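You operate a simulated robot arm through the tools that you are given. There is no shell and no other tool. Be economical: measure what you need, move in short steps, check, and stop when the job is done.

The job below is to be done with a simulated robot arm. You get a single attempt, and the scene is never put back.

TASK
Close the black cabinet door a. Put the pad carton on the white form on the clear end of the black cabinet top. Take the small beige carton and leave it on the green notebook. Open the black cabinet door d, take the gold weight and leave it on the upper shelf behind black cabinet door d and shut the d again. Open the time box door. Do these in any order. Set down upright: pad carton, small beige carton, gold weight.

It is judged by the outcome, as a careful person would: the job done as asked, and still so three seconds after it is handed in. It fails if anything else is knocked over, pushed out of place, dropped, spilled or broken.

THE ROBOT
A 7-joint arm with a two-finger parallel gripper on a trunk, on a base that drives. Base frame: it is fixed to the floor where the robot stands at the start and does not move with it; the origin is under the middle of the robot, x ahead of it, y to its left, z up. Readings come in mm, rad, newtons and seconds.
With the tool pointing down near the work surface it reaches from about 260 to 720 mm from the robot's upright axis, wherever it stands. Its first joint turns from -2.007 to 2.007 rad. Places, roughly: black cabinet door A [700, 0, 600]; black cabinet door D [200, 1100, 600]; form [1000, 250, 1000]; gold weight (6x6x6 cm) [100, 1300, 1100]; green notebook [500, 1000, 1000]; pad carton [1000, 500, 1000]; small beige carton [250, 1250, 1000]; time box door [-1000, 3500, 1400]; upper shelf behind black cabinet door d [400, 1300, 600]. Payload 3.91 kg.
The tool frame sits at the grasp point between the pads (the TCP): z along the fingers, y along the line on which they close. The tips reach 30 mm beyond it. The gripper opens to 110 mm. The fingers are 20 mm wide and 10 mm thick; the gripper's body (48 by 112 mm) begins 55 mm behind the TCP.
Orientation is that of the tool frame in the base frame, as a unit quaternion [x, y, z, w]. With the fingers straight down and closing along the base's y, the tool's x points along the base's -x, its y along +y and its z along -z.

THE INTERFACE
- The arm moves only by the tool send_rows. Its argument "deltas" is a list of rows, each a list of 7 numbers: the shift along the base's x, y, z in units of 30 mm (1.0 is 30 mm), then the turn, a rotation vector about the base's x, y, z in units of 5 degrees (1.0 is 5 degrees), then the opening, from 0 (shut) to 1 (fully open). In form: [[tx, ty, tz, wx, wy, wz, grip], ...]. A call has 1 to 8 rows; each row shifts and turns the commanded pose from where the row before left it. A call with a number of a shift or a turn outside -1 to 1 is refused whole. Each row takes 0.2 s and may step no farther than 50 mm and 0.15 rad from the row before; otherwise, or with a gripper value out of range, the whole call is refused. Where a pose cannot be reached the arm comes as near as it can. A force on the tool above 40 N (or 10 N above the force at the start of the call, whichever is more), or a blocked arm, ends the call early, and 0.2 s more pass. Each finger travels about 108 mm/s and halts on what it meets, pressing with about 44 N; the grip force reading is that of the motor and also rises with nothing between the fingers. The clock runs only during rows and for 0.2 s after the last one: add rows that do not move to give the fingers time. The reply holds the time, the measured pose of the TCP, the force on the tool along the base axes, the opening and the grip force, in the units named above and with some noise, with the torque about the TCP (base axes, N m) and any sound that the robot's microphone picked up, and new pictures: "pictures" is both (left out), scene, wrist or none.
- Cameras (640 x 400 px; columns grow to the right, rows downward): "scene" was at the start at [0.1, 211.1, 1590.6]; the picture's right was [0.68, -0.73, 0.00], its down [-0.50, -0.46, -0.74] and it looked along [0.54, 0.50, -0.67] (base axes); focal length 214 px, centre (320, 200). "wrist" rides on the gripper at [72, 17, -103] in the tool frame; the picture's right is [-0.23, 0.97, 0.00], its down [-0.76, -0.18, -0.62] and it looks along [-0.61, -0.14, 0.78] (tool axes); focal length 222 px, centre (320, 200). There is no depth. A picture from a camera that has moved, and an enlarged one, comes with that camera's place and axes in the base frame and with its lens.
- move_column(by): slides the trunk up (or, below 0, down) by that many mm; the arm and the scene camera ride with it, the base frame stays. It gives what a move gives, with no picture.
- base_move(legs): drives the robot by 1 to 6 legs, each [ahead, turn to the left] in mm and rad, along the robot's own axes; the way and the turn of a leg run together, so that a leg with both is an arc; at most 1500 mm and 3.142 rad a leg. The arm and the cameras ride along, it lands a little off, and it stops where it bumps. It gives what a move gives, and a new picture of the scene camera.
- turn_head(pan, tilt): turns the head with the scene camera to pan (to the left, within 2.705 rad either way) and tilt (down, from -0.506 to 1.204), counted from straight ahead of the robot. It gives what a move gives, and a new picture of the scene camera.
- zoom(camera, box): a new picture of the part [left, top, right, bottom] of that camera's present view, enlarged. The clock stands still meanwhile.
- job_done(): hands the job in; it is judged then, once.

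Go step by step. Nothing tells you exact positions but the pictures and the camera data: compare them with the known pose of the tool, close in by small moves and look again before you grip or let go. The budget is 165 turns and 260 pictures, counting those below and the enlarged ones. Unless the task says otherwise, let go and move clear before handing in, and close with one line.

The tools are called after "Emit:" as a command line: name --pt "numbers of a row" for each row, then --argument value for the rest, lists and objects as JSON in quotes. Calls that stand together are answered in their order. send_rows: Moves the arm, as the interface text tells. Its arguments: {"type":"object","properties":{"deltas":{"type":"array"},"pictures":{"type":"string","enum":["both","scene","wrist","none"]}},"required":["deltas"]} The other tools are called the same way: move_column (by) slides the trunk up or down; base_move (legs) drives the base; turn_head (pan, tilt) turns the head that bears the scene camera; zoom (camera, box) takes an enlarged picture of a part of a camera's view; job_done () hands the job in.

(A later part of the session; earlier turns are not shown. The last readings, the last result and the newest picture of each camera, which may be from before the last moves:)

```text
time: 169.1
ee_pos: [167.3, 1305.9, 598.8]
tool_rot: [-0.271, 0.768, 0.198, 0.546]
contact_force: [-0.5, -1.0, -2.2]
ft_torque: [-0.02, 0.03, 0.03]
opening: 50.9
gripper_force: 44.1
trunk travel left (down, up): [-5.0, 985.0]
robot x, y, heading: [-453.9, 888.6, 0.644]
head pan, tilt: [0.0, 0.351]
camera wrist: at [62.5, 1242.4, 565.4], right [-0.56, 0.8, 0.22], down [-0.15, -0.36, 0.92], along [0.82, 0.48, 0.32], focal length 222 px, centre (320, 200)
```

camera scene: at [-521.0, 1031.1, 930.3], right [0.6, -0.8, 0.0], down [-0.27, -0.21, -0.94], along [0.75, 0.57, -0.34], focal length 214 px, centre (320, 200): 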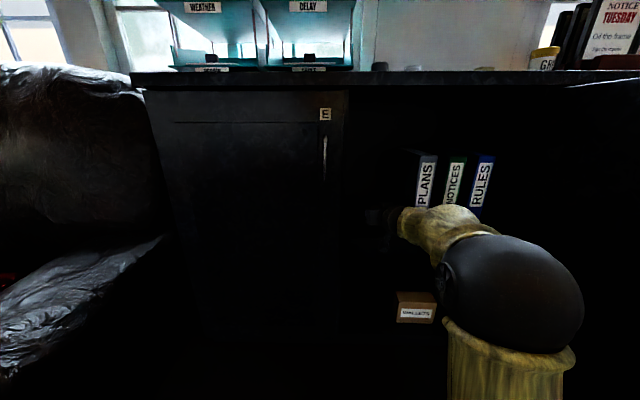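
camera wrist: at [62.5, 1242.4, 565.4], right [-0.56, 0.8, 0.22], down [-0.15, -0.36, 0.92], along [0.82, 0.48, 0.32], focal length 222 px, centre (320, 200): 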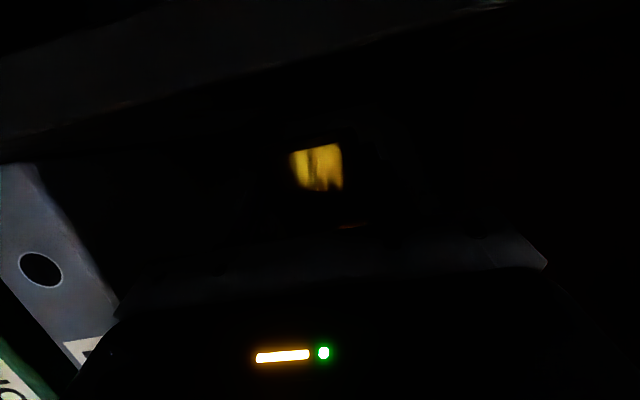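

The shelf edge lies just ahead of the camera as expected. Lower slowly until contact.

Emit:
send_rows --pt "0 0 -0.12 0 0 0 0" --pt "0 0 -0.1 0 0 0 0" --pt "0 0 -0.1 0 0 0 0" --pt "0 0 -0.1 0 0 0 0" --pictures "none"

```text
time: 170.1
ee_pos: [167.3, 1305.7, 587.4]
tool_rot: [-0.272, 0.767, 0.2, 0.546]
contact_force: [-0.3, -0.3, -3.4]
ft_torque: [-0.03, 0.01, -0.01]
opening: 50.8
gripper_force: 44.3
trunk travel left (down, up): [-5.0, 985.0]
robot x, y, heading: [-454.0, 886.6, 0.644]
head pan, tilt: [0.0, 0.351]
```

Emit:
send_rows --pt "0 0 -0.08 0 0 0 0" --pt "0 0 -0.08 0 0 0 0" --pictures "none"

Emit:
send_rows --pt "0 0 -0.07 0 0 0 0" --pt "0 0 -0.06 0 0 0 0" --pictures "none"

```text
time: 170.7
ee_pos: [166.8, 1306.1, 580.8]
tool_rot: [-0.271, 0.767, 0.199, 0.546]
contact_force: [0.2, 0.0, -2.9]
ft_torque: [-0.02, 0.0, 0.01]
opening: 50.9
gripper_force: 44.3
trunk travel left (down, up): [-5.0, 985.0]
robot x, y, heading: [-455.6, 885.5, 0.64]
head pan, tilt: [0.0, 0.351]
```

```text
time: 171.3
ee_pos: [166.2, 1306.0, 579.0]
tool_rot: [-0.271, 0.767, 0.198, 0.546]
contact_force: [1.1, 0.6, 2.6]
ft_torque: [-0.06, -0.08, 0.04]
opening: 50.7
gripper_force: 44.3
trunk travel left (down, up): [-5.0, 985.0]
robot x, y, heading: [-452.8, 885.2, 0.645]
head pan, tilt: [0.0, 0.351]
```

Contact. Open, then withdraw straight back with the base.

Emit:
send_rows --pt "0 0 0 0 0 0 0.6" --pt "0 0 0 0 0 0 0.85" --pt "0 0 0 0 0 0 0.85" --pt "0 0 0.2 0 0 0 0.85" --pictures "none"

Emit:
base_move --legs '[[-220, 0]]'

Emit:
zoom --camera "wrist" --box '[0, 0, 640, 400]'

Emit:
zoom --camera "scene" --box '[240, 120, 480, 320]'

```text
time: 172.3
ee_pos: [166.5, 1305.2, 583.3]
tool_rot: [-0.27, 0.768, 0.198, 0.546]
contact_force: [0.7, -0.1, -0.4]
ft_torque: [0.0, 0.01, 0.01]
opening: 93.3
gripper_force: 0.0
trunk travel left (down, up): [-5.0, 985.0]
robot x, y, heading: [-451.8, 888.4, 0.643]
head pan, tilt: [0.0, 0.351]
```

```text
time: 174.0
ee_pos: [-10.6, 1172.9, 584.1]
tool_rot: [-0.27, 0.768, 0.198, 0.546]
contact_force: [0.6, 0.7, 0.9]
ft_torque: [-0.01, -0.02, -0.02]
opening: 93.6
gripper_force: 0.1
trunk travel left (down, up): [-5.0, 985.0]
robot x, y, heading: [-630.3, 754.0, 0.647]
head pan, tilt: [0.0, 0.351]
camera scene: at [-698.2, 897.4, 930.3], right [0.6, -0.8, 0.0], down [-0.27, -0.21, -0.94], along [0.75, 0.57, -0.34], focal length 214 px, centre (320, 200)
```

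scene: 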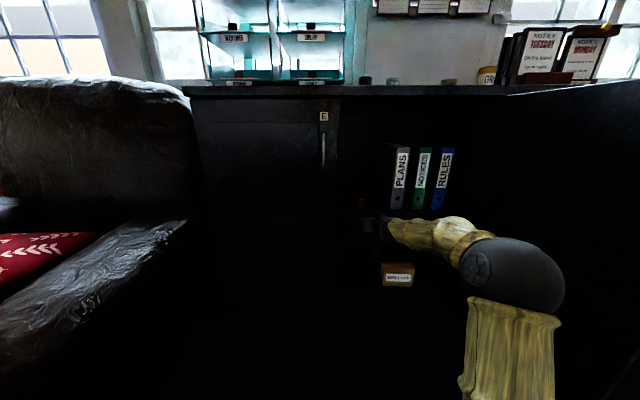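

```text
1.00 times, centred on (320, 200) of wrist (not enlarged: the box is as wide or as high as the picture)
camera zoom: at [-114.5, 1109.1, 549.5], right [-0.56, 0.8, 0.22], down [-0.15, -0.36, 0.92], along [0.82, 0.48, 0.32], focal length 222 px, centre (320, 200)
```

zoom: 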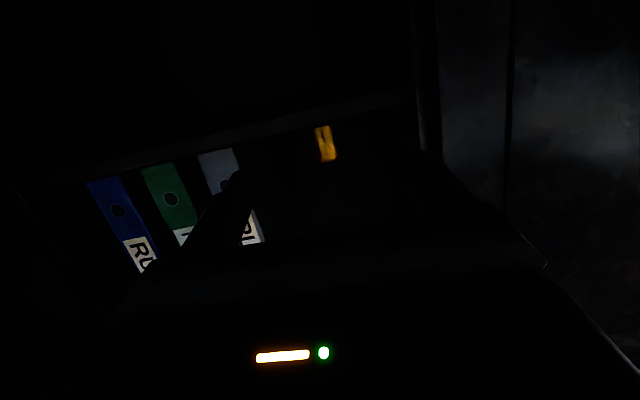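

```text
2.00 times, centred on (360, 220) of scene
camera zoom: at [-698.2, 897.4, 930.3], right [0.6, -0.8, 0.0], down [-0.27, -0.21, -0.94], along [0.75, 0.57, -0.34], focal length 429 px, centre (240, 160)
```

zoom: 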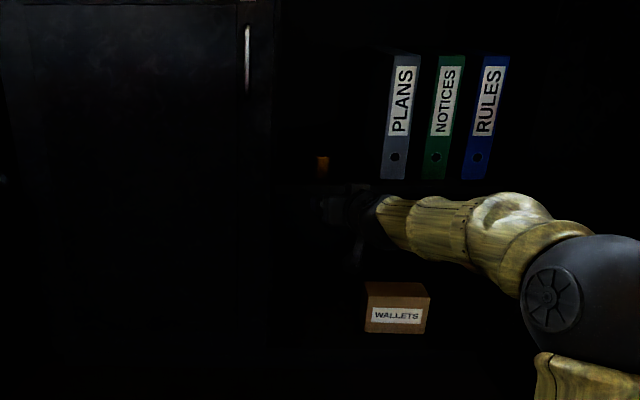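

The gold weight stands upright on the upper shelf. Now close D: raise the trunk, turn the tool down, and carry it over the door to its outer side.

Emit:
move_column --by 400

Emit:
move_column --by 170

Emit:
send_rows --pt "0.023 -0.95 0 -0.72 0.92 0 0" --pt "0.023 -0.95 0 -0.72 0.92 0 0" --pt "0.023 -0.95 0 -0.72 0.92 0 0" --pt "0.023 -0.95 0 -0.72 0.92 0 0" --pt "0.023 -0.95 0 -0.72 0.92 0 0" --pt "0.023 -0.95 0 -0.72 0.92 0 0" --pt "0.023 -0.95 0 -0.72 0.92 0 0" --pt "0.023 -0.95 0 -0.72 0.92 0 0" --pictures "none"

Emit:
send_rows --pt "0.023 -0.95 0 -0.72 0.92 0 0" --pt "0.023 -0.95 0 -0.72 0.92 0 0" --pt "0.023 -0.95 0 -0.72 0.92 0 0" --pt "0.023 -0.95 0 -0.72 0.92 0 0" --pt "0.023 -0.98 0 0 0 0 0" --pt "0.023 -0.98 0 0 0 0 0" --pt "0.023 -0.98 0 0 0 0 0" --pt "0.023 -0.98 0 0 0 0 0" --pictures "both"

```text
time: 177.8
ee_pos: [-10.2, 1171.3, 984.5]
tool_rot: [-0.271, 0.768, 0.198, 0.546]
contact_force: [-0.2, -0.5, 0.3]
ft_torque: [-0.04, 0.02, 0.02]
opening: 93.5
gripper_force: 0.0
trunk travel left (down, up): [-405.0, 585.0]
robot x, y, heading: [-628.1, 754.1, 0.65]
head pan, tilt: [0.0, 0.351]
```

```text
time: 179.7
ee_pos: [-10.6, 1172.9, 1154.0]
tool_rot: [-0.27, 0.768, 0.198, 0.545]
contact_force: [0.2, -1.0, -0.2]
ft_torque: [0.03, 0.01, -0.03]
opening: 93.6
gripper_force: 0.1
trunk travel left (down, up): [-575.0, 415.0]
robot x, y, heading: [-627.5, 755.2, 0.649]
head pan, tilt: [0.0, 0.351]
```

```text
time: 181.5
ee_pos: [-5.0, 942.9, 1153.8]
tool_rot: [-0.32, 0.924, 0.079, 0.195]
contact_force: [0.8, 0.1, 0.8]
ft_torque: [0.01, 0.01, 0.02]
opening: 0.0
gripper_force: 37.4
trunk travel left (down, up): [-575.0, 415.0]
robot x, y, heading: [-631.1, 752.9, 0.643]
head pan, tilt: [0.0, 0.351]
```

```text
time: 183.3
ee_pos: [-0.1, 712.4, 1153.9]
tool_rot: [-0.325, 0.946, 0.014, 0.004]
contact_force: [0.3, 0.0, 0.6]
ft_torque: [0.02, -0.02, 0.01]
opening: 0.0
gripper_force: 38.0
trunk travel left (down, up): [-575.0, 415.0]
robot x, y, heading: [-631.2, 755.4, 0.648]
head pan, tilt: [0.0, 0.351]
camera scene: at [-698.1, 897.0, 1500.4], right [0.6, -0.8, 0.0], down [-0.27, -0.21, -0.94], along [0.75, 0.57, -0.34], focal length 214 px, centre (320, 200)
camera wrist: at [-67.0, 678.4, 1257.1], right [-0.42, 0.91, 0.03], down [0.71, 0.31, 0.63], along [0.56, 0.28, -0.78], focal length 222 px, centre (320, 200)
```

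scene: 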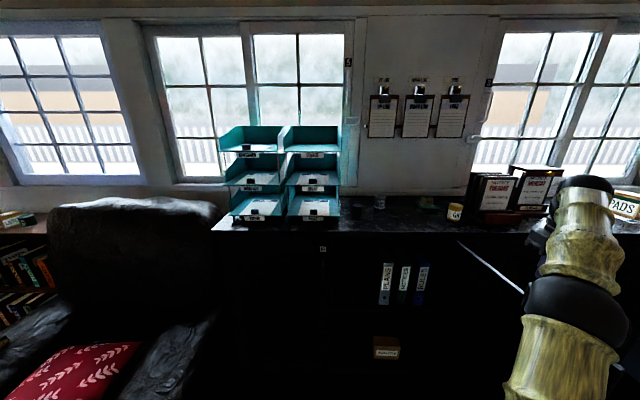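
wrist: 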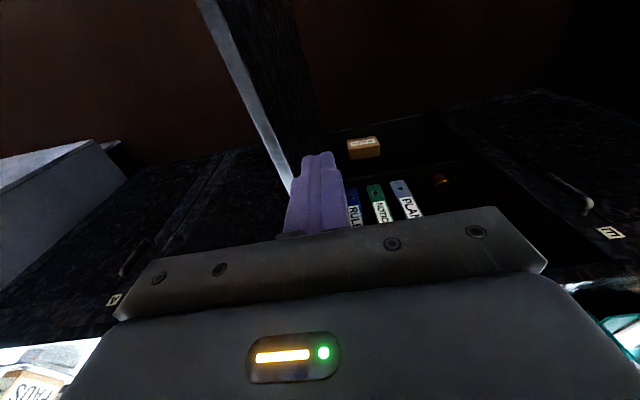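

The door's top is ~78 mm to the right of the tool; continue over it to the outer side.

Emit:
send_rows --pt "0.1 -0.96 0 0 0 0 0" --pt "0.1 -0.96 0 0 0 0 0" --pt "0.1 -0.96 0 0 0 0 0" --pt "0.1 -0.96 0 0 0 0 0" --pt "0.1 -0.96 0 0 0 0 0" --pt "0.1 -0.96 0 0 0 0 0" --pictures "wrist"

```text
time: 184.7
ee_pos: [0.9, 649.1, 1150.9]
tool_rot: [-0.325, 0.946, 0.013, 0.005]
contact_force: [-1.2, 0.8, 0.0]
ft_torque: [-0.03, 0.0, 0.02]
opening: 0.0
gripper_force: 37.6
out of reach, approached as far as the arm can: row 2, 3, 4, 5, 6
trunk travel left (down, up): [-575.0, 415.0]
robot x, y, heading: [-633.9, 751.5, 0.641]
head pan, tilt: [0.0, 0.351]
camera wrist: at [-66.7, 615.2, 1253.6], right [-0.42, 0.91, 0.02], down [0.71, 0.31, 0.63], along [0.57, 0.28, -0.78], focal length 222 px, centre (320, 200)
```

wrist: 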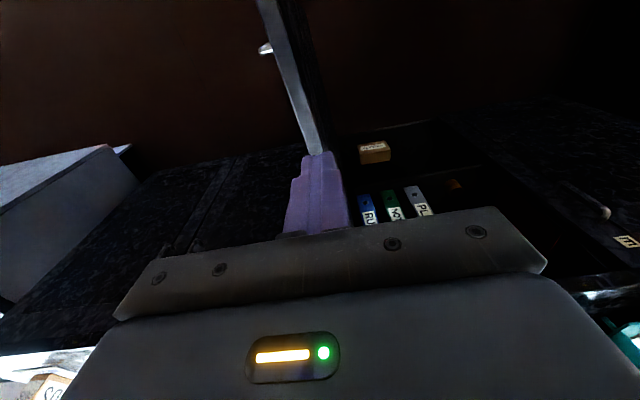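

Reach-limited; raise the trunk 100 and let the arm reach lower, which extends its radius.

Emit:
move_column --by 110

Emit:
send_rows --pt "0 0 -0.9 0 0 0 0" --pt "0 0 -0.9 0 0 0 0" --pt "0 0 -0.9 0 0 0 0" --pt "0 0 -0.9 0 0 0 0" --pt "0 0 -0.9 0 0 0 0" --pt "0 0 -0.9 0 0 0 0" --pt "0.2 -0.85 0 0 0 0 0" --pt "0.2 -0.85 0 0 0 0 0" --pictures "none"

Emit:
send_rows --pt "0.2 -0.85 0 0 0 0 0" --pt "0.1 -0.85 0 0 0 0 0" --pictures "wrist"

```text
time: 186.2
ee_pos: [-0.1, 647.6, 1260.7]
tool_rot: [-0.325, 0.946, 0.013, 0.004]
contact_force: [-0.1, 0.3, -0.1]
ft_torque: [0.01, 0.01, -0.03]
opening: 0.2
gripper_force: 37.4
trunk travel left (down, up): [-685.0, 305.0]
robot x, y, heading: [-630.3, 752.5, 0.643]
head pan, tilt: [0.0, 0.351]
```

```text
time: 188.0
ee_pos: [10.6, 597.8, 1098.7]
tool_rot: [-0.324, 0.946, 0.012, 0.004]
contact_force: [-0.6, 0.0, 0.2]
ft_torque: [-0.02, 0.02, 0.02]
opening: 0.1
gripper_force: 37.6
trunk travel left (down, up): [-685.0, 305.0]
robot x, y, heading: [-629.9, 756.5, 0.644]
head pan, tilt: [0.0, 0.351]
```

```text
time: 188.6
ee_pos: [21.8, 545.9, 1099.7]
tool_rot: [-0.325, 0.946, 0.013, 0.003]
contact_force: [-0.3, -0.4, 0.3]
ft_torque: [-0.01, 0.02, 0.0]
opening: 0.0
gripper_force: 37.4
trunk travel left (down, up): [-685.0, 305.0]
robot x, y, heading: [-634.5, 751.5, 0.645]
head pan, tilt: [0.0, 0.351]
camera wrist: at [-43.8, 511.9, 1202.1], right [-0.42, 0.91, 0.03], down [0.71, 0.31, 0.63], along [0.56, 0.28, -0.78], focal length 222 px, centre (320, 200)
```

wrist: 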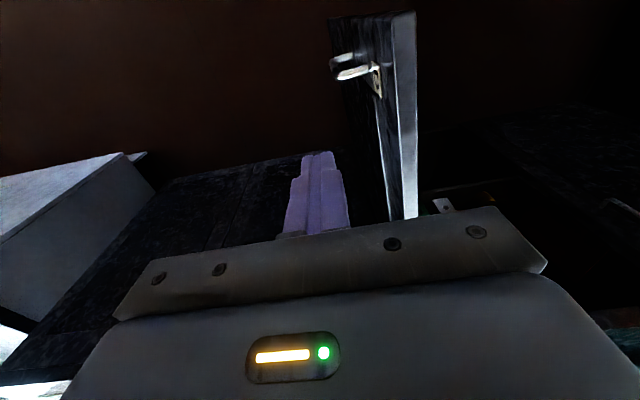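

Now on the outer side of door D. Lower beside it and push it along its closing arc.

Emit:
send_rows --pt "0 0 -1 0 0 0 0" --pt "0 0 -1 0 0 0 0" --pt "0 0 -1 0 0 0 0" --pt "0 0 -1 0 0 0 0" --pt "-0.53 0.73 0 0 0 0 0" --pt "-0.53 0.73 0 0 0 0 0" --pt "-0.53 0.73 0 0 0 0 0" --pictures "wrist"

```text
time: 190.2
ee_pos: [-27.5, 613.7, 977.9]
tool_rot: [-0.325, 0.946, 0.013, 0.004]
contact_force: [0.4, 0.0, -0.6]
ft_torque: [0.0, 0.01, 0.01]
opening: 0.1
gripper_force: 37.7
trunk travel left (down, up): [-685.0, 305.0]
robot x, y, heading: [-632.8, 754.2, 0.645]
head pan, tilt: [0.0, 0.351]
camera wrist: at [-94.3, 578.6, 1081.1], right [-0.42, 0.91, 0.02], down [0.71, 0.31, 0.63], along [0.57, 0.28, -0.78], focal length 222 px, centre (320, 200)
```

wrist: 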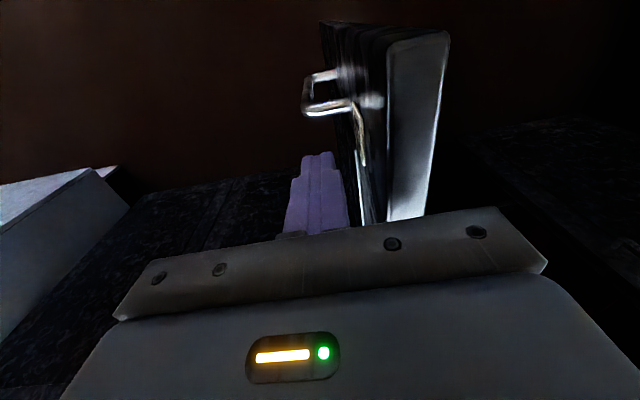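

Close to the door face; pushing on.

Emit:
send_rows --pt "-0.53 0.87 0 0 0 0 0" --pt "-0.53 0.87 0 0 0 0 0" --pt "-0.53 0.87 0 0 0 0 0" --pt "-0.53 0.87 0 0 0 0 0" --pt "-0.28 0.99 0 0 0 0 0" --pt "-0.28 0.99 0 0 0 0 0" --pt "-0.28 0.99 0 0 0 0 0" --pt "-0.28 0.99 0 0 0 0 0" --pictures "none"

Emit:
send_rows --pt "-0.017 0.82 0 0 0 0 0" --pt "-0.017 0.82 0 0 0 0 0" --pt "-0.017 0.82 0 0 0 0 0" --pt "-0.017 0.82 0 0 0 0 0" --pt "-0.017 0.82 0 0 0 0 0" --pictures "both"

```text
time: 192.0
ee_pos: [-125.7, 836.9, 978.3]
tool_rot: [-0.325, 0.946, 0.013, 0.004]
contact_force: [-0.2, 0.5, -0.3]
ft_torque: [-0.01, 0.0, 0.02]
opening: 0.0
gripper_force: 37.8
trunk travel left (down, up): [-685.0, 305.0]
robot x, y, heading: [-632.2, 754.4, 0.643]
head pan, tilt: [0.0, 0.351]
```

```text
time: 193.2
ee_pos: [-128.3, 961.4, 977.4]
tool_rot: [-0.325, 0.946, 0.012, 0.004]
contact_force: [0.4, -0.5, -0.2]
ft_torque: [0.01, 0.02, 0.0]
opening: 0.0
gripper_force: 37.9
trunk travel left (down, up): [-685.0, 305.0]
robot x, y, heading: [-631.0, 751.9, 0.648]
head pan, tilt: [0.0, 0.351]
camera scene: at [-698.1, 898.0, 1610.2], right [0.6, -0.8, 0.0], down [-0.27, -0.21, -0.94], along [0.75, 0.57, -0.34], focal length 214 px, centre (320, 200)
camera wrist: at [-193.7, 927.1, 1080.9], right [-0.42, 0.91, 0.02], down [0.71, 0.31, 0.63], along [0.57, 0.28, -0.78], focal length 222 px, centre (320, 200)
```

scene: 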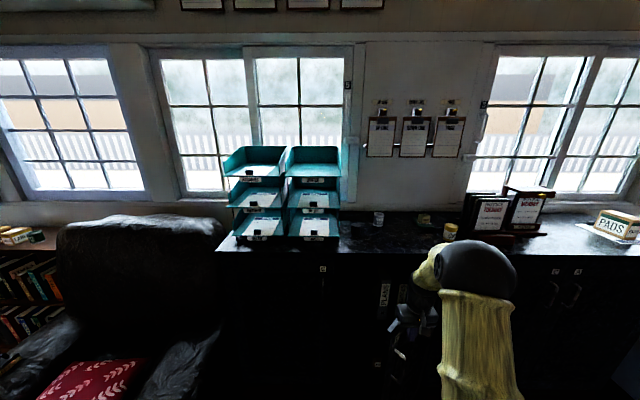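
wrist: 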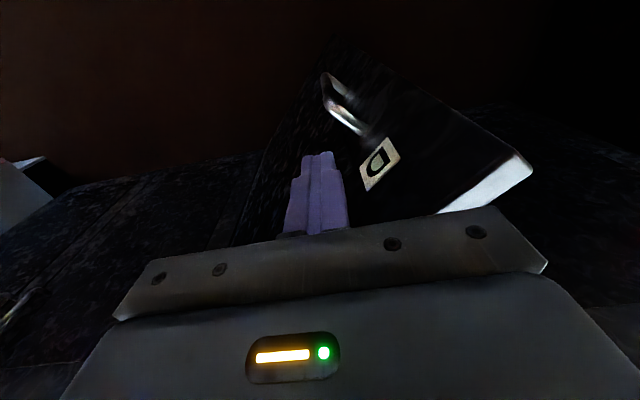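

Door is following. Continue to ~20°.

Emit:
send_rows --pt "0.25 0.99 0 0 0 0 0" --pt "0.25 0.99 0 0 0 0 0" --pt "0.25 0.99 0 0 0 0 0" --pt "0.25 0.99 0 0 0 0 0" --pt "0.4 0.81 0 0 0 0 0" --pt "0.4 0.81 0 0 0 0 0" --pt "0.4 0.81 0 0 0 0 0" --pictures "both"

```text
time: 194.8
ee_pos: [-59.9, 1150.9, 980.1]
tool_rot: [-0.325, 0.945, 0.013, 0.004]
contact_force: [0.5, 1.0, -1.2]
ft_torque: [-0.01, 0.0, -0.02]
opening: 0.1
gripper_force: 37.6
trunk travel left (down, up): [-685.0, 305.0]
robot x, y, heading: [-630.0, 760.1, 0.642]
head pan, tilt: [0.0, 0.351]
camera scene: at [-697.7, 898.2, 1610.2], right [0.6, -0.8, 0.0], down [-0.28, -0.21, -0.94], along [0.75, 0.57, -0.34], focal length 214 px, centre (320, 200)
camera wrist: at [-127.1, 1117.3, 1083.2], right [-0.42, 0.91, 0.02], down [0.71, 0.31, 0.63], along [0.56, 0.28, -0.78], focal length 222 px, centre (320, 200)
```

scene: 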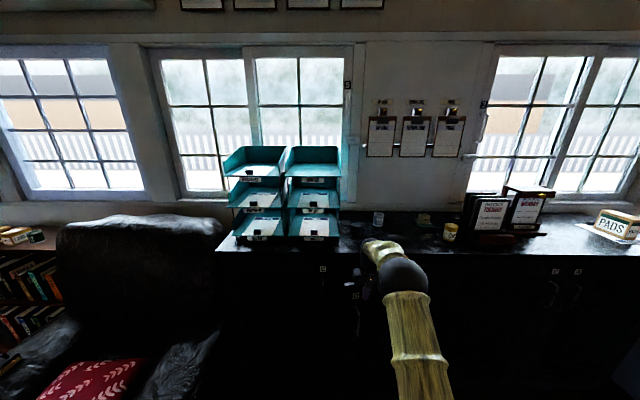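
wrist: 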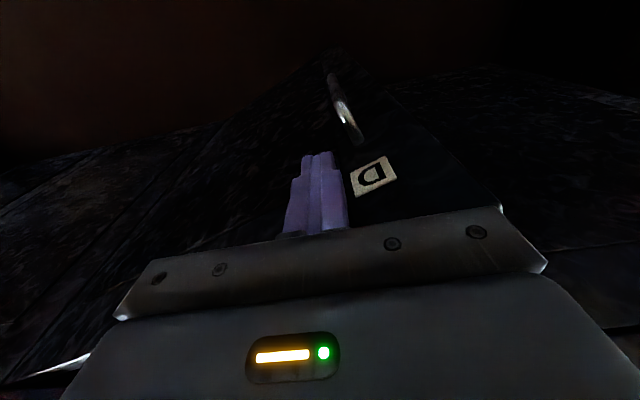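

About 20° left. Pitch the tool 45° forward (so its body stays clear of the counter lip) and then drive the base forward to shut it.

Emit:
send_rows --pt "-0.1 -0.07 -0.2 0.66 -0.91 0 0" --pt "-0.1 -0.07 -0.2 0.66 -0.91 0 0" --pt "-0.1 -0.07 -0.2 0.66 -0.91 0 0" --pt "-0.1 -0.07 -0.2 0.66 -0.91 0 0" --pt "-0.1 -0.07 -0.2 0.66 -0.91 0 0" --pt "-0.1 -0.07 -0.2 0.66 -0.91 0 0" --pt "-0.1 -0.07 -0.2 0.66 -0.91 0 0" --pt "-0.1 -0.07 -0.2 0.66 -0.91 0 0" --pictures "none"

Emit:
base_move --legs '[[100, 0]]'

Emit:
zoom --camera "wrist" --box '[0, 0, 640, 400]'

```text
time: 196.6
ee_pos: [-83.3, 1134.5, 930.7]
tool_rot: [-0.303, 0.869, 0.125, 0.37]
contact_force: [-0.2, 0.5, 0.0]
ft_torque: [-0.04, 0.01, 0.0]
opening: 0.2
gripper_force: 37.5
trunk travel left (down, up): [-685.0, 305.0]
robot x, y, heading: [-634.4, 756.1, 0.652]
head pan, tilt: [0.0, 0.351]
```

```text
time: 197.7
ee_pos: [-3.4, 1194.9, 929.1]
tool_rot: [-0.303, 0.87, 0.123, 0.369]
contact_force: [-0.5, 0.7, -0.8]
ft_torque: [0.0, 0.0, 0.04]
opening: 0.0
gripper_force: 37.6
trunk travel left (down, up): [-685.0, 305.0]
robot x, y, heading: [-553.0, 817.5, 0.645]
head pan, tilt: [0.0, 0.351]
camera scene: at [-615.8, 959.6, 1610.2], right [0.6, -0.8, 0.0], down [-0.28, -0.21, -0.94], along [0.75, 0.57, -0.35], focal length 214 px, centre (320, 200)
```

scene: 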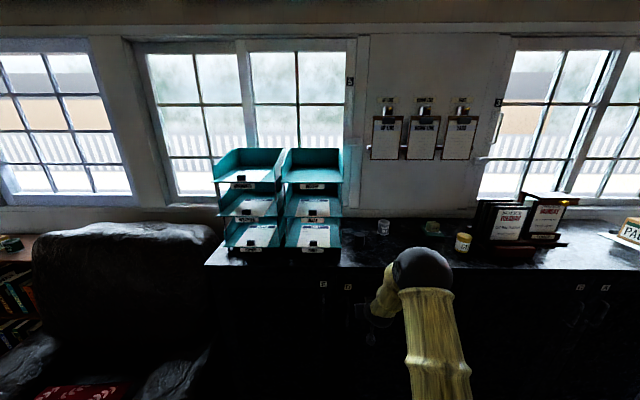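

```text
1.00 times, centred on (320, 200) of wrist (not enlarged: the box is as wide or as high as the picture)
camera zoom: at [-110.5, 1131.5, 949.5], right [-0.48, 0.86, 0.15], down [0.17, -0.08, 0.98], along [0.86, 0.5, -0.11], focal length 222 px, centre (320, 200)
```

zoom: 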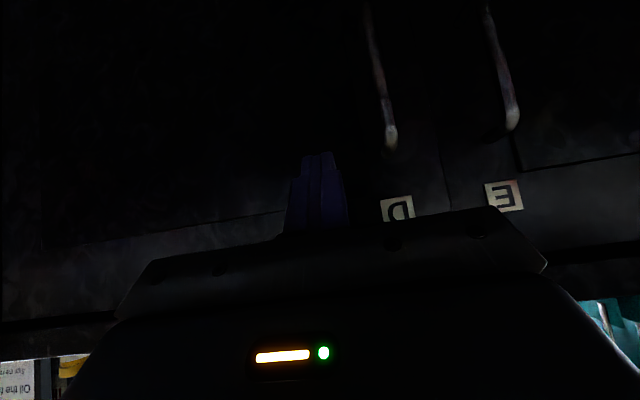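

Nearly shut. Push on with the arm until it stops.

Emit:
send_rows --pt "0.65 0.47 0 0 0 0 0" --pt "0.65 0.47 0 0 0 0 0" --pt "0.6 0.43 0 0 0 0 0" --pt "0.5 0.36 0 0 0 0 0" --pt "0.3 0.22 0 0 0 0 0" --pt "0.3 0.22 0 0 0 0 0" --pictures "wrist"

```text
time: 198.9
ee_pos: [64.3, 1244.3, 927.2]
tool_rot: [-0.305, 0.873, 0.121, 0.36]
contact_force: [-20.8, -14.9, 8.0]
ft_torque: [-0.12, 0.06, -0.02]
opening: 0.0
gripper_force: 37.9
trunk travel left (down, up): [-685.0, 305.0]
robot x, y, heading: [-552.7, 814.1, 0.645]
head pan, tilt: [0.0, 0.351]
stopped in row 5: the force on the tool passed its limit (the readings are from after the stop); the commanded pose is now the measured one
camera wrist: at [-42.1, 1181.3, 949.3], right [-0.48, 0.87, 0.15], down [0.19, -0.07, 0.98], along [0.86, 0.5, -0.13], focal length 222 px, centre (320, 200)
```

wrist: 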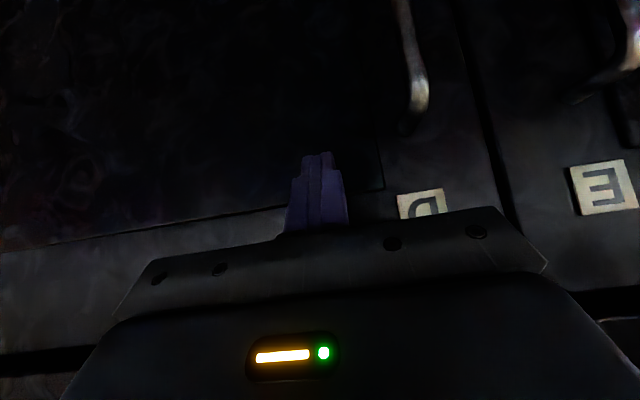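

Door D is shut against its stop. Retreat, raise the trunk, and look toward the time box.

Emit:
base_move --legs '[[-250, 0]]'

Emit:
move_column --by 200

Emit:
turn_head --pan 1.1 --tilt 0.2

Emit:
turn_head --pan 0.0 --tilt 0.6

```text
time: 200.7
ee_pos: [-132.6, 1094.5, 926.8]
tool_rot: [-0.303, 0.873, 0.121, 0.363]
contact_force: [-0.1, 0.2, -0.3]
ft_torque: [-0.04, 0.0, 0.02]
opening: 0.0
gripper_force: 37.4
trunk travel left (down, up): [-685.0, 305.0]
robot x, y, heading: [-750.1, 663.4, 0.643]
head pan, tilt: [0.0, 0.351]
camera scene: at [-819.9, 806.0, 1610.3], right [0.6, -0.8, 0.0], down [-0.27, -0.21, -0.94], along [0.75, 0.56, -0.34], focal length 214 px, centre (320, 200)
```

scene: 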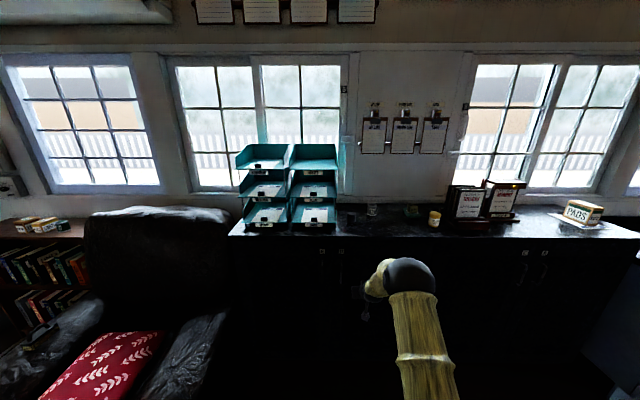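

```text
time: 202.9
ee_pos: [-131.4, 1094.0, 1125.5]
tool_rot: [-0.304, 0.873, 0.122, 0.361]
contact_force: [0.6, 0.3, 0.1]
ft_torque: [0.01, 0.0, 0.03]
opening: 0.0
gripper_force: 37.5
trunk travel left (down, up): [-885.0, 105.0]
robot x, y, heading: [-752.5, 663.3, 0.646]
head pan, tilt: [0.0, 0.351]
```

```text
time: 204.2
ee_pos: [-131.5, 1094.8, 1125.1]
tool_rot: [-0.303, 0.873, 0.121, 0.362]
contact_force: [0.3, -0.1, 0.3]
ft_torque: [0.02, 0.0, 0.01]
opening: 0.0
gripper_force: 37.7
trunk travel left (down, up): [-885.0, 105.0]
robot x, y, heading: [-756.6, 663.5, 0.641]
head pan, tilt: [1.1, 0.201]
camera scene: at [-909.3, 842.7, 1824.3], right [0.99, 0.17, 0.0], down [0.03, -0.2, -0.98], along [-0.17, 0.97, -0.2], focal length 214 px, centre (320, 200)
```

scene: 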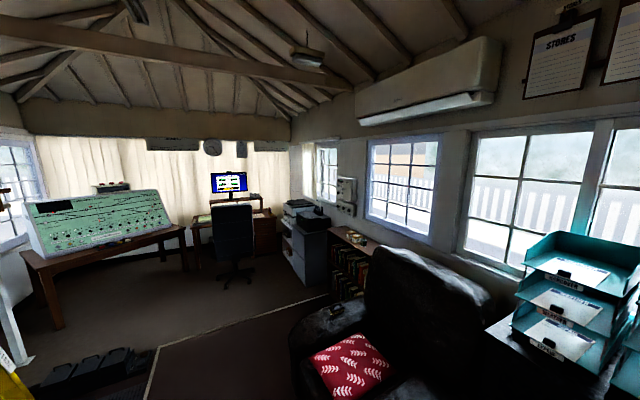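

```text
time: 205.5
ee_pos: [-131.0, 1094.5, 1125.0]
tool_rot: [-0.303, 0.874, 0.12, 0.361]
contact_force: [0.9, 0.3, -0.1]
ft_torque: [0.01, 0.01, 0.0]
opening: 0.3
gripper_force: 37.9
trunk travel left (down, up): [-885.0, 105.0]
robot x, y, heading: [-750.8, 661.7, 0.642]
head pan, tilt: [0.0, 0.6]
camera scene: at [-822.8, 803.9, 1787.5], right [0.6, -0.8, 0.0], down [-0.45, -0.34, -0.83], along [0.66, 0.5, -0.56], focal length 214 px, centre (320, 200)
```

scene: 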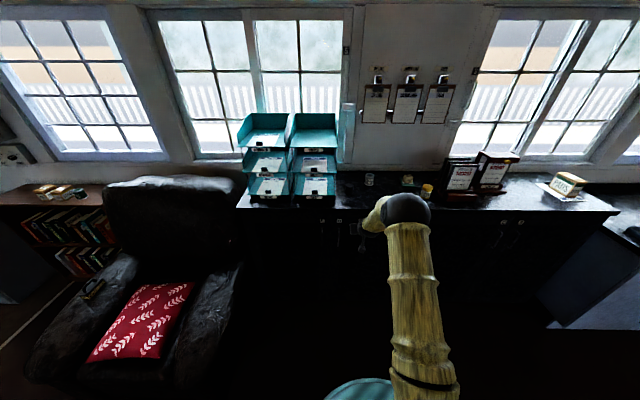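

Everything at the cabinet is in order. The time box is the wall box at about (−1000,3500,1400). I'll drive along the aisle toward it in stages.

Emit:
base_move --legs '[[0, 1.655], [1300, 0]]'

Emit:
turn_head --pan -0.6 --tilt 0.3

```text
time: 215.9
ee_pos: [-2074.0, 2191.9, 1125.4]
tool_rot: [0.848, -0.368, -0.347, -0.156]
contact_force: [0.4, -0.2, 0.2]
ft_torque: [-0.01, 0.02, -0.01]
opening: 0.2
gripper_force: 37.1
trunk travel left (down, up): [-885.0, 105.0]
robot x, y, heading: [-1592.1, 1606.1, 2.295]
head pan, tilt: [0.0, 0.6]
camera scene: at [-1727.2, 1530.6, 1787.5], right [0.75, 0.66, 0.0], down [0.38, -0.42, -0.82], along [-0.55, 0.62, -0.57], focal length 214 px, centre (320, 200)
```

scene: 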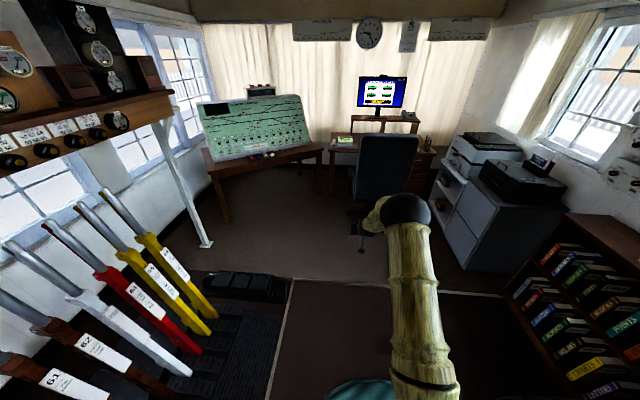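

```text
time: 216.9
ee_pos: [-2074.1, 2193.0, 1125.9]
tool_rot: [0.849, -0.368, -0.348, -0.155]
contact_force: [-0.2, -0.4, -0.7]
ft_torque: [-0.01, 0.03, 0.01]
opening: 0.1
gripper_force: 37.9
trunk travel left (down, up): [-885.0, 105.0]
robot x, y, heading: [-1592.5, 1610.7, 2.297]
head pan, tilt: [-0.6, 0.3]
camera scene: at [-1680.1, 1556.8, 1815.0], right [0.99, 0.13, 0.0], down [0.04, -0.29, -0.96], along [-0.12, 0.95, -0.3], focal length 214 px, centre (320, 200)
```

scene: 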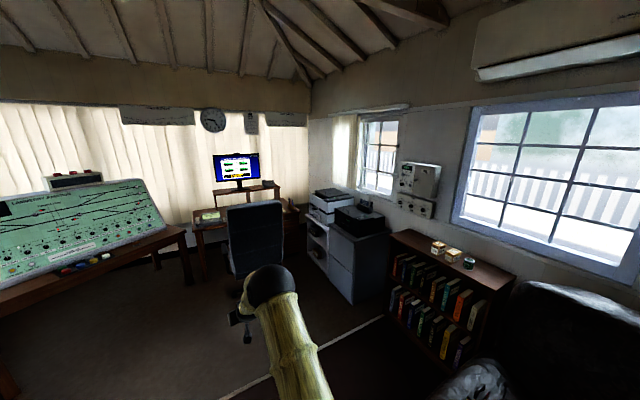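

Emit:
zoom --camera "scene" --box '[360, 130, 520, 230]'

Emit:
zoom --camera "scene" --box '[300, 180, 540, 380]'

```text
4.00 times, centred on (440, 180) of scene
camera zoom: at [-1680.1, 1556.8, 1815.0], right [0.99, 0.13, 0.0], down [0.04, -0.29, -0.96], along [-0.12, 0.95, -0.3], focal length 858 px, centre (-160, 280)
```

zoom: 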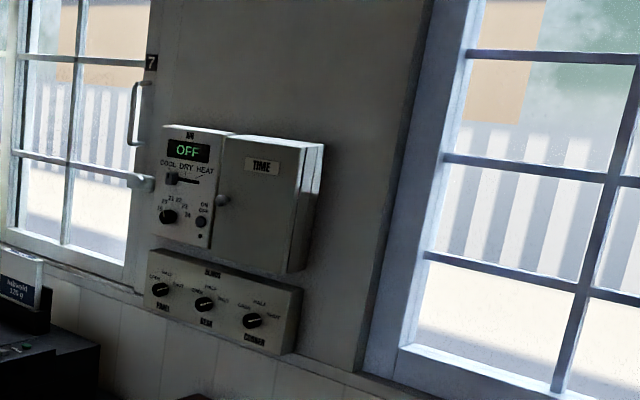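

```text
2.00 times, centred on (420, 280) of scene
camera zoom: at [-1680.1, 1556.8, 1815.0], right [0.99, 0.13, 0.0], down [0.04, -0.29, -0.96], along [-0.12, 0.95, -0.3], focal length 429 px, centre (120, 40)
```

zoom: 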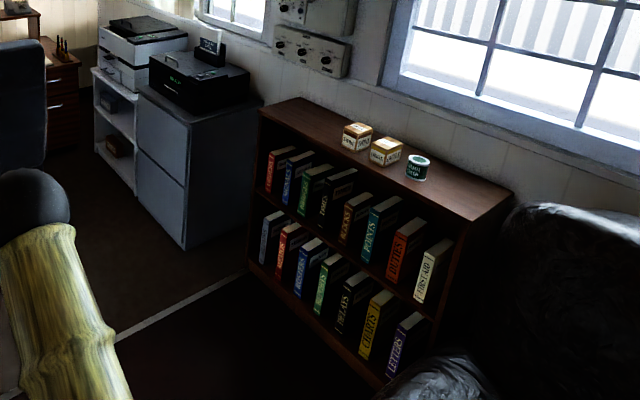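

The TIME box: door ≈165 mm wide, S≈3317–3482, z≈1309–1560, knob at its left side (S≈3472, z≈1419), hinged right, above the bookcase's left end. First raise the arm and level the tool, then drive on.

Emit:
send_rows --pt "0.28 -0.31 0.85 0.7 0.64 0 0" --pt "0.28 -0.31 0.85 0.7 0.64 0 0" --pt "0.28 -0.31 0.85 0.7 0.64 0 0" --pt "0.28 -0.31 0.85 0.7 0.64 0 0" --pt "0.28 -0.31 0.85 0.7 0.64 0 0" --pt "0.28 -0.31 0.85 0.7 0.64 0 0" --pt "0.28 -0.31 0.85 0.7 0.64 0 0" --pt "0.28 -0.31 0.85 0.7 0.64 0 0" --pictures "none"

Emit:
move_column --by 100

Emit:
base_move --legs '[[0, -0.1], [550, 0], [0, -0.809]]'

Emit:
turn_head --pan 0.0 --tilt 0.7

```text
time: 218.7
ee_pos: [-2006.4, 2118.3, 1330.4]
tool_rot: [0.687, -0.298, -0.604, -0.271]
contact_force: [-0.2, 0.1, 0.1]
ft_torque: [0.02, 0.02, 0.0]
opening: 0.0
gripper_force: 37.9
trunk travel left (down, up): [-885.0, 105.0]
robot x, y, heading: [-1589.6, 1609.8, 2.298]
head pan, tilt: [-0.6, 0.3]
```

```text
time: 220.0
ee_pos: [-2007.1, 2119.6, 1430.1]
tool_rot: [0.688, -0.299, -0.604, -0.27]
contact_force: [-0.3, 0.4, 0.0]
ft_torque: [0.01, 0.0, 0.03]
opening: 0.0
gripper_force: 37.7
trunk travel left (down, up): [-985.0, 5.0]
robot x, y, heading: [-1592.7, 1608.6, 2.293]
head pan, tilt: [-0.6, 0.3]
```

```text
time: 225.8
ee_pos: [-1782.5, 2699.8, 1428.7]
tool_rot: [-0.493, 0.566, 0.428, 0.504]
contact_force: [0.2, 0.5, 0.7]
ft_torque: [-0.01, 0.0, 0.0]
opening: 0.0
gripper_force: 37.5
trunk travel left (down, up): [-985.0, 5.0]
robot x, y, heading: [-1921.3, 2052.0, 1.404]
head pan, tilt: [-0.6, 0.3]
camera scene: at [-2015.0, 2090.9, 1915.0], right [0.72, -0.69, 0.0], down [-0.2, -0.21, -0.96], along [0.66, 0.69, -0.3], focal length 214 px, centre (320, 200)
```

scene: 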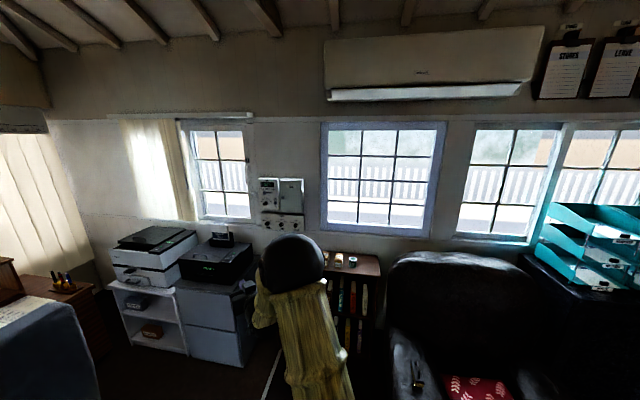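

```text
time: 226.8
ee_pos: [-1783.1, 2699.4, 1429.8]
tool_rot: [-0.492, 0.566, 0.428, 0.504]
contact_force: [0.1, -0.2, -0.6]
ft_torque: [-0.03, -0.04, 0.01]
opening: 0.2
gripper_force: 37.8
trunk travel left (down, up): [-985.0, 5.0]
robot x, y, heading: [-1917.6, 2054.8, 1.409]
head pan, tilt: [0.0, 0.7]
camera scene: at [-2065.7, 2107.4, 1879.0], right [0.99, -0.17, 0.0], down [-0.11, -0.64, -0.77], along [0.13, 0.75, -0.64], focal length 214 px, centre (320, 200)
```

scene: 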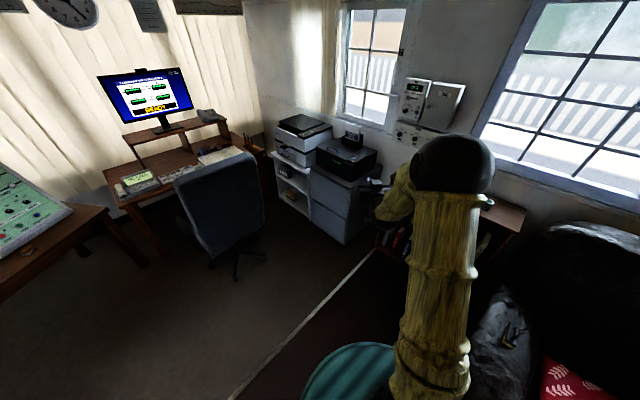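

Zooming on the TIME box from this second viewpoint to triangulate.

Emit:
turn_head --pan -0.3 --tilt 0.3

Emit:
zoom --camera "scene" --box '[320, 150, 440, 230]'

```text
time: 227.7
ee_pos: [-1781.8, 2700.1, 1429.5]
tool_rot: [-0.492, 0.565, 0.429, 0.504]
contact_force: [-0.2, 0.2, -0.2]
ft_torque: [0.03, -0.01, 0.03]
opening: 0.1
gripper_force: 37.6
trunk travel left (down, up): [-985.0, 5.0]
robot x, y, heading: [-1915.2, 2057.1, 1.405]
head pan, tilt: [-0.3, 0.3]
camera scene: at [-2038.0, 2107.2, 1914.9], right [0.89, -0.45, 0.0], down [-0.13, -0.27, -0.95], along [0.43, 0.85, -0.3], focal length 214 px, centre (320, 200)
```

scene: 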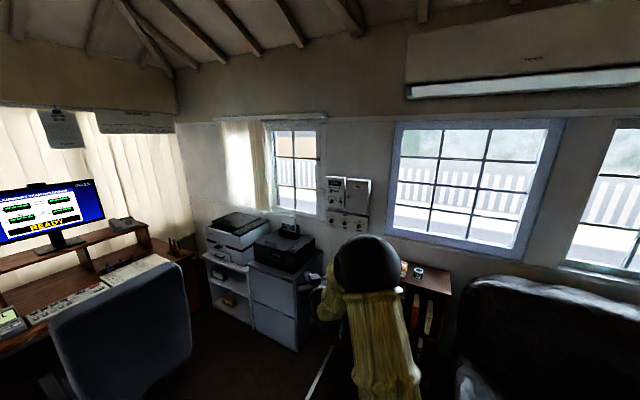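

```text
5.00 times, centred on (380, 190) of scene
camera zoom: at [-2038.0, 2107.2, 1914.9], right [0.89, -0.45, 0.0], down [-0.13, -0.27, -0.95], along [0.43, 0.85, -0.3], focal length 1072 px, centre (20, 250)
```

zoom: 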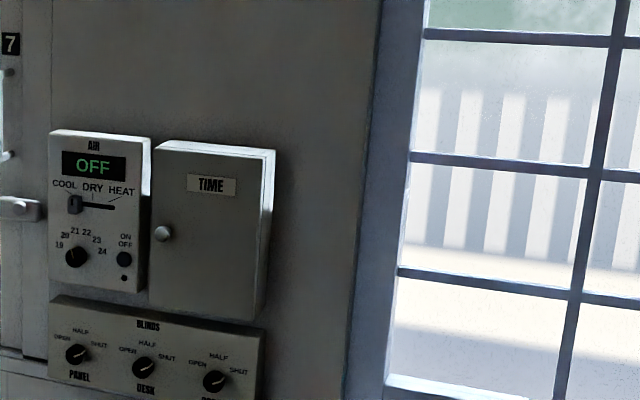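

Knob triangulated at ≈(−1095,3466,1426) (N≈1144, S≈3450). Drive to stand squarely in front.

Emit:
base_move --legs '[[0, -0.049], [970, 0], [0, -0.73]]'

Emit:
turn_head --pan 0.1 --tilt 0.5

Emit:
zoom --camera "wrist" --box '[0, 0, 640, 400]'

```text
time: 235.2
ee_pos: [-1150.8, 3372.8, 1428.8]
tool_rot: [-0.235, 0.712, 0.2, 0.631]
contact_force: [0.5, 0.7, -0.4]
ft_torque: [-0.05, -0.01, 0.01]
opening: 0.0
gripper_force: 38.3
trunk travel left (down, up): [-985.0, 5.0]
robot x, y, heading: [-1704.4, 3015.4, 0.605]
head pan, tilt: [-0.3, 0.3]
camera scene: at [-1752.2, 3137.9, 1915.0], right [0.31, -0.95, 0.0], down [-0.28, -0.09, -0.96], along [0.91, 0.29, -0.3], focal length 214 px, centre (320, 200)
```

scene: 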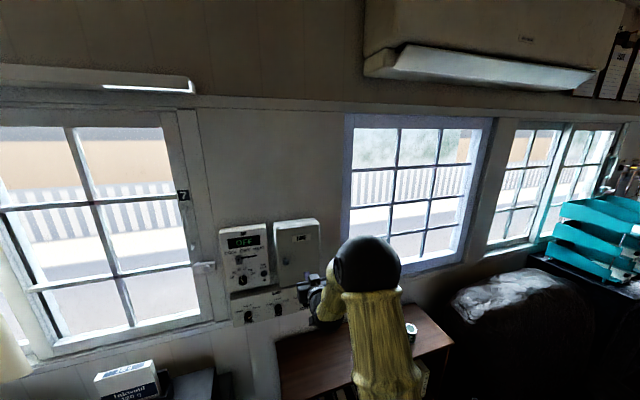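

```text
time: 236.0
ee_pos: [-1149.7, 3372.2, 1428.7]
tool_rot: [-0.237, 0.712, 0.201, 0.63]
contact_force: [0.3, 0.1, 0.3]
ft_torque: [-0.03, 0.0, 0.01]
opening: 0.0
gripper_force: 37.8
trunk travel left (down, up): [-985.0, 5.0]
robot x, y, heading: [-1704.9, 3016.8, 0.611]
head pan, tilt: [0.099, 0.499]
camera scene: at [-1772.3, 3168.7, 1896.7], right [0.65, -0.76, 0.0], down [-0.36, -0.31, -0.88], along [0.67, 0.57, -0.48], focal length 214 px, centre (320, 200)
```

scene: 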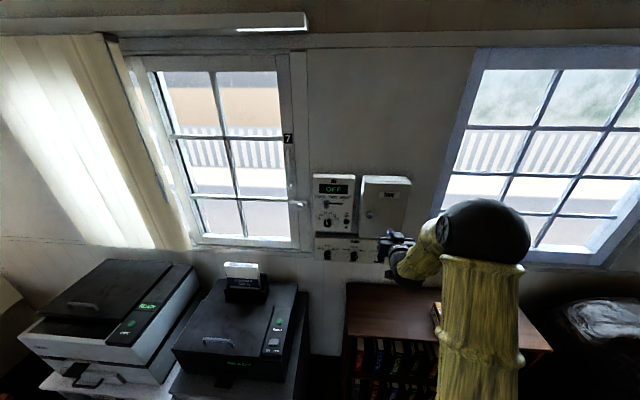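

```text
1.00 times, centred on (320, 200) of wrist (not enlarged: the box is as wide or as high as the picture)
camera zoom: at [-1248.7, 3319.8, 1370.6], right [-0.55, 0.81, 0.21], down [-0.32, -0.44, 0.84], along [0.77, 0.39, 0.51], focal length 222 px, centre (320, 200)
```

zoom: 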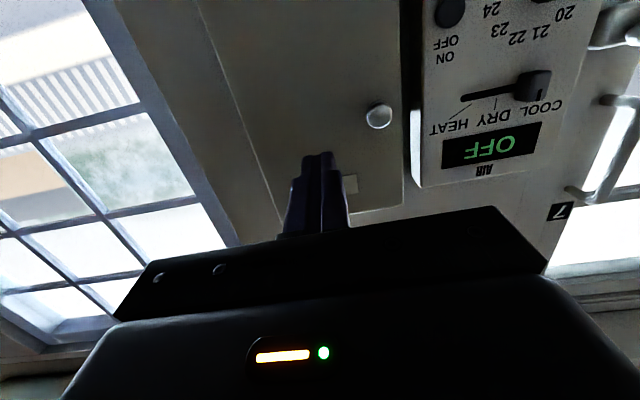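

Aligned square to the box with the tool level. Move sideways to the knob and closer, fingers opened ~45 mm.

Emit:
send_rows --pt "-0.32 0.44 0 0 0 0 0.42" --pt "-0.32 0.44 0 0 0 0 0.42" --pt "-0.32 0.44 0 0 0 0 0.42" --pt "0.68 0.49 0 0 0 0 0.42" --pt "0.68 0.49 0 0 0 0 0.42" --pictures "wrist"

Emit:
zoom --camera "scene" --box '[300, 160, 460, 280]'

```text
time: 237.2
ee_pos: [-1138.2, 3443.5, 1428.5]
tool_rot: [-0.236, 0.713, 0.2, 0.629]
contact_force: [-0.6, -0.3, 0.0]
ft_torque: [0.01, 0.02, -0.01]
opening: 46.3
gripper_force: 0.1
trunk travel left (down, up): [-985.0, 5.0]
robot x, y, heading: [-1702.6, 3017.1, 0.612]
head pan, tilt: [0.099, 0.499]
camera wrist: at [-1236.7, 3390.2, 1369.7], right [-0.55, 0.81, 0.21], down [-0.32, -0.44, 0.84], along [0.77, 0.39, 0.5], focal length 222 px, centre (320, 200)
```

wrist: 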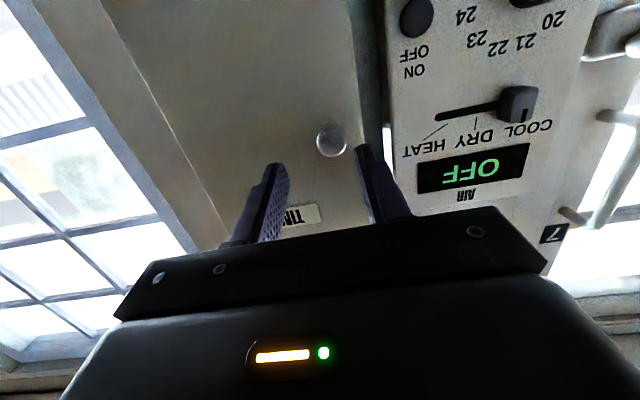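

```text
3.33 times, centred on (380, 220) of scene
camera zoom: at [-1772.0, 3169.7, 1896.5], right [0.65, -0.76, 0.0], down [-0.36, -0.31, -0.88], along [0.67, 0.57, -0.48], focal length 715 px, centre (120, 133)
```

zoom: 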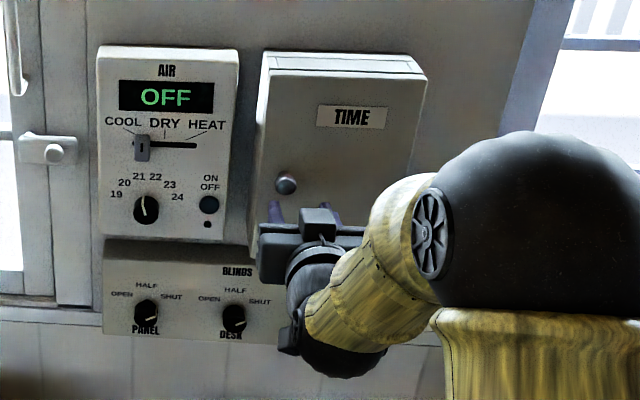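

Refined: knob at N≈1175, S≈3464, z≈1426; the box protrudes past the A/C unit, so there is finger room. Advance 42 mm.

Emit:
send_rows --pt "-0.16 0.22 0.07 0 0 0 0.42" --pt "0.57 0.41 0 0 0 0 0.42" --pt "0.57 0.41 0 0 0 0 0.42" --pictures "wrist"

Emit:
zoom --camera "scene" --box '[300, 160, 460, 280]'

```text
time: 238.0
ee_pos: [-1108.5, 3473.7, 1431.0]
tool_rot: [-0.236, 0.713, 0.201, 0.629]
contact_force: [-0.2, 0.5, 0.0]
ft_torque: [-0.02, -0.04, -0.02]
opening: 46.2
gripper_force: 0.0
trunk travel left (down, up): [-985.0, 5.0]
robot x, y, heading: [-1701.7, 3018.1, 0.611]
head pan, tilt: [0.099, 0.499]
camera wrist: at [-1207.7, 3421.3, 1372.1], right [-0.55, 0.81, 0.21], down [-0.32, -0.44, 0.84], along [0.77, 0.39, 0.51], focal length 222 px, centre (320, 200)
```

wrist: 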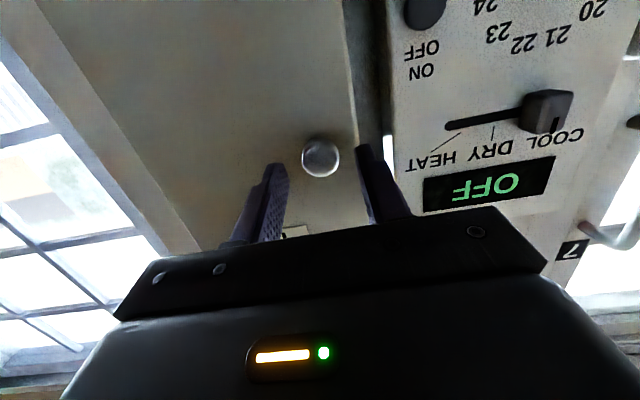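

```text
3.33 times, centred on (380, 220) of scene
camera zoom: at [-1772.0, 3169.5, 1896.6], right [0.65, -0.76, 0.0], down [-0.36, -0.31, -0.88], along [0.67, 0.57, -0.48], focal length 715 px, centre (120, 133)
```

zoom: 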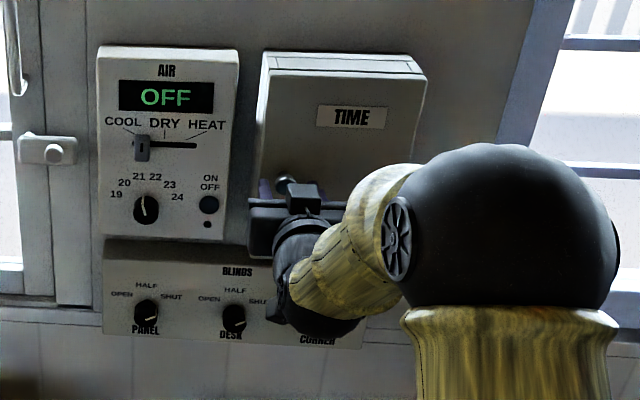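

The knob is dead ahead, ~40 mm beyond the grasp point. Advance 20 mm and close.

Emit:
send_rows --pt "0.27 0.195 0 0 0 0 0.42" --pt "0.27 0.195 0 0 0 0 0.42" --pt "0 0 0 0 0 0 0.42" --pictures "wrist"

```text
time: 238.8
ee_pos: [-1093.1, 3486.1, 1432.0]
tool_rot: [-0.235, 0.712, 0.2, 0.631]
contact_force: [-0.1, -0.3, 0.1]
ft_torque: [0.06, -0.02, -0.01]
opening: 46.1
gripper_force: 0.0
trunk travel left (down, up): [-985.0, 5.0]
robot x, y, heading: [-1703.0, 3016.6, 0.613]
head pan, tilt: [0.099, 0.499]
camera wrist: at [-1191.9, 3432.5, 1372.8], right [-0.55, 0.81, 0.21], down [-0.32, -0.44, 0.84], along [0.77, 0.39, 0.51], focal length 222 px, centre (320, 200)
```

wrist: 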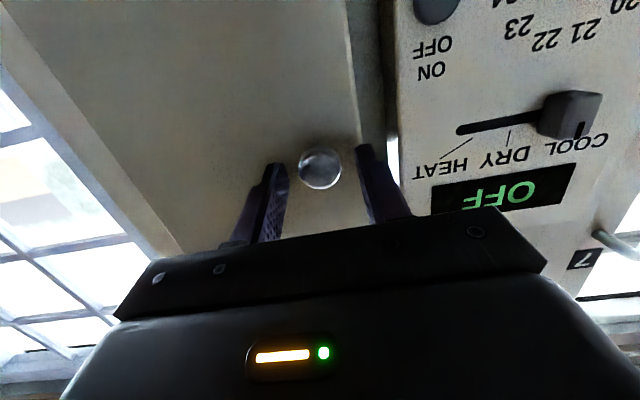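

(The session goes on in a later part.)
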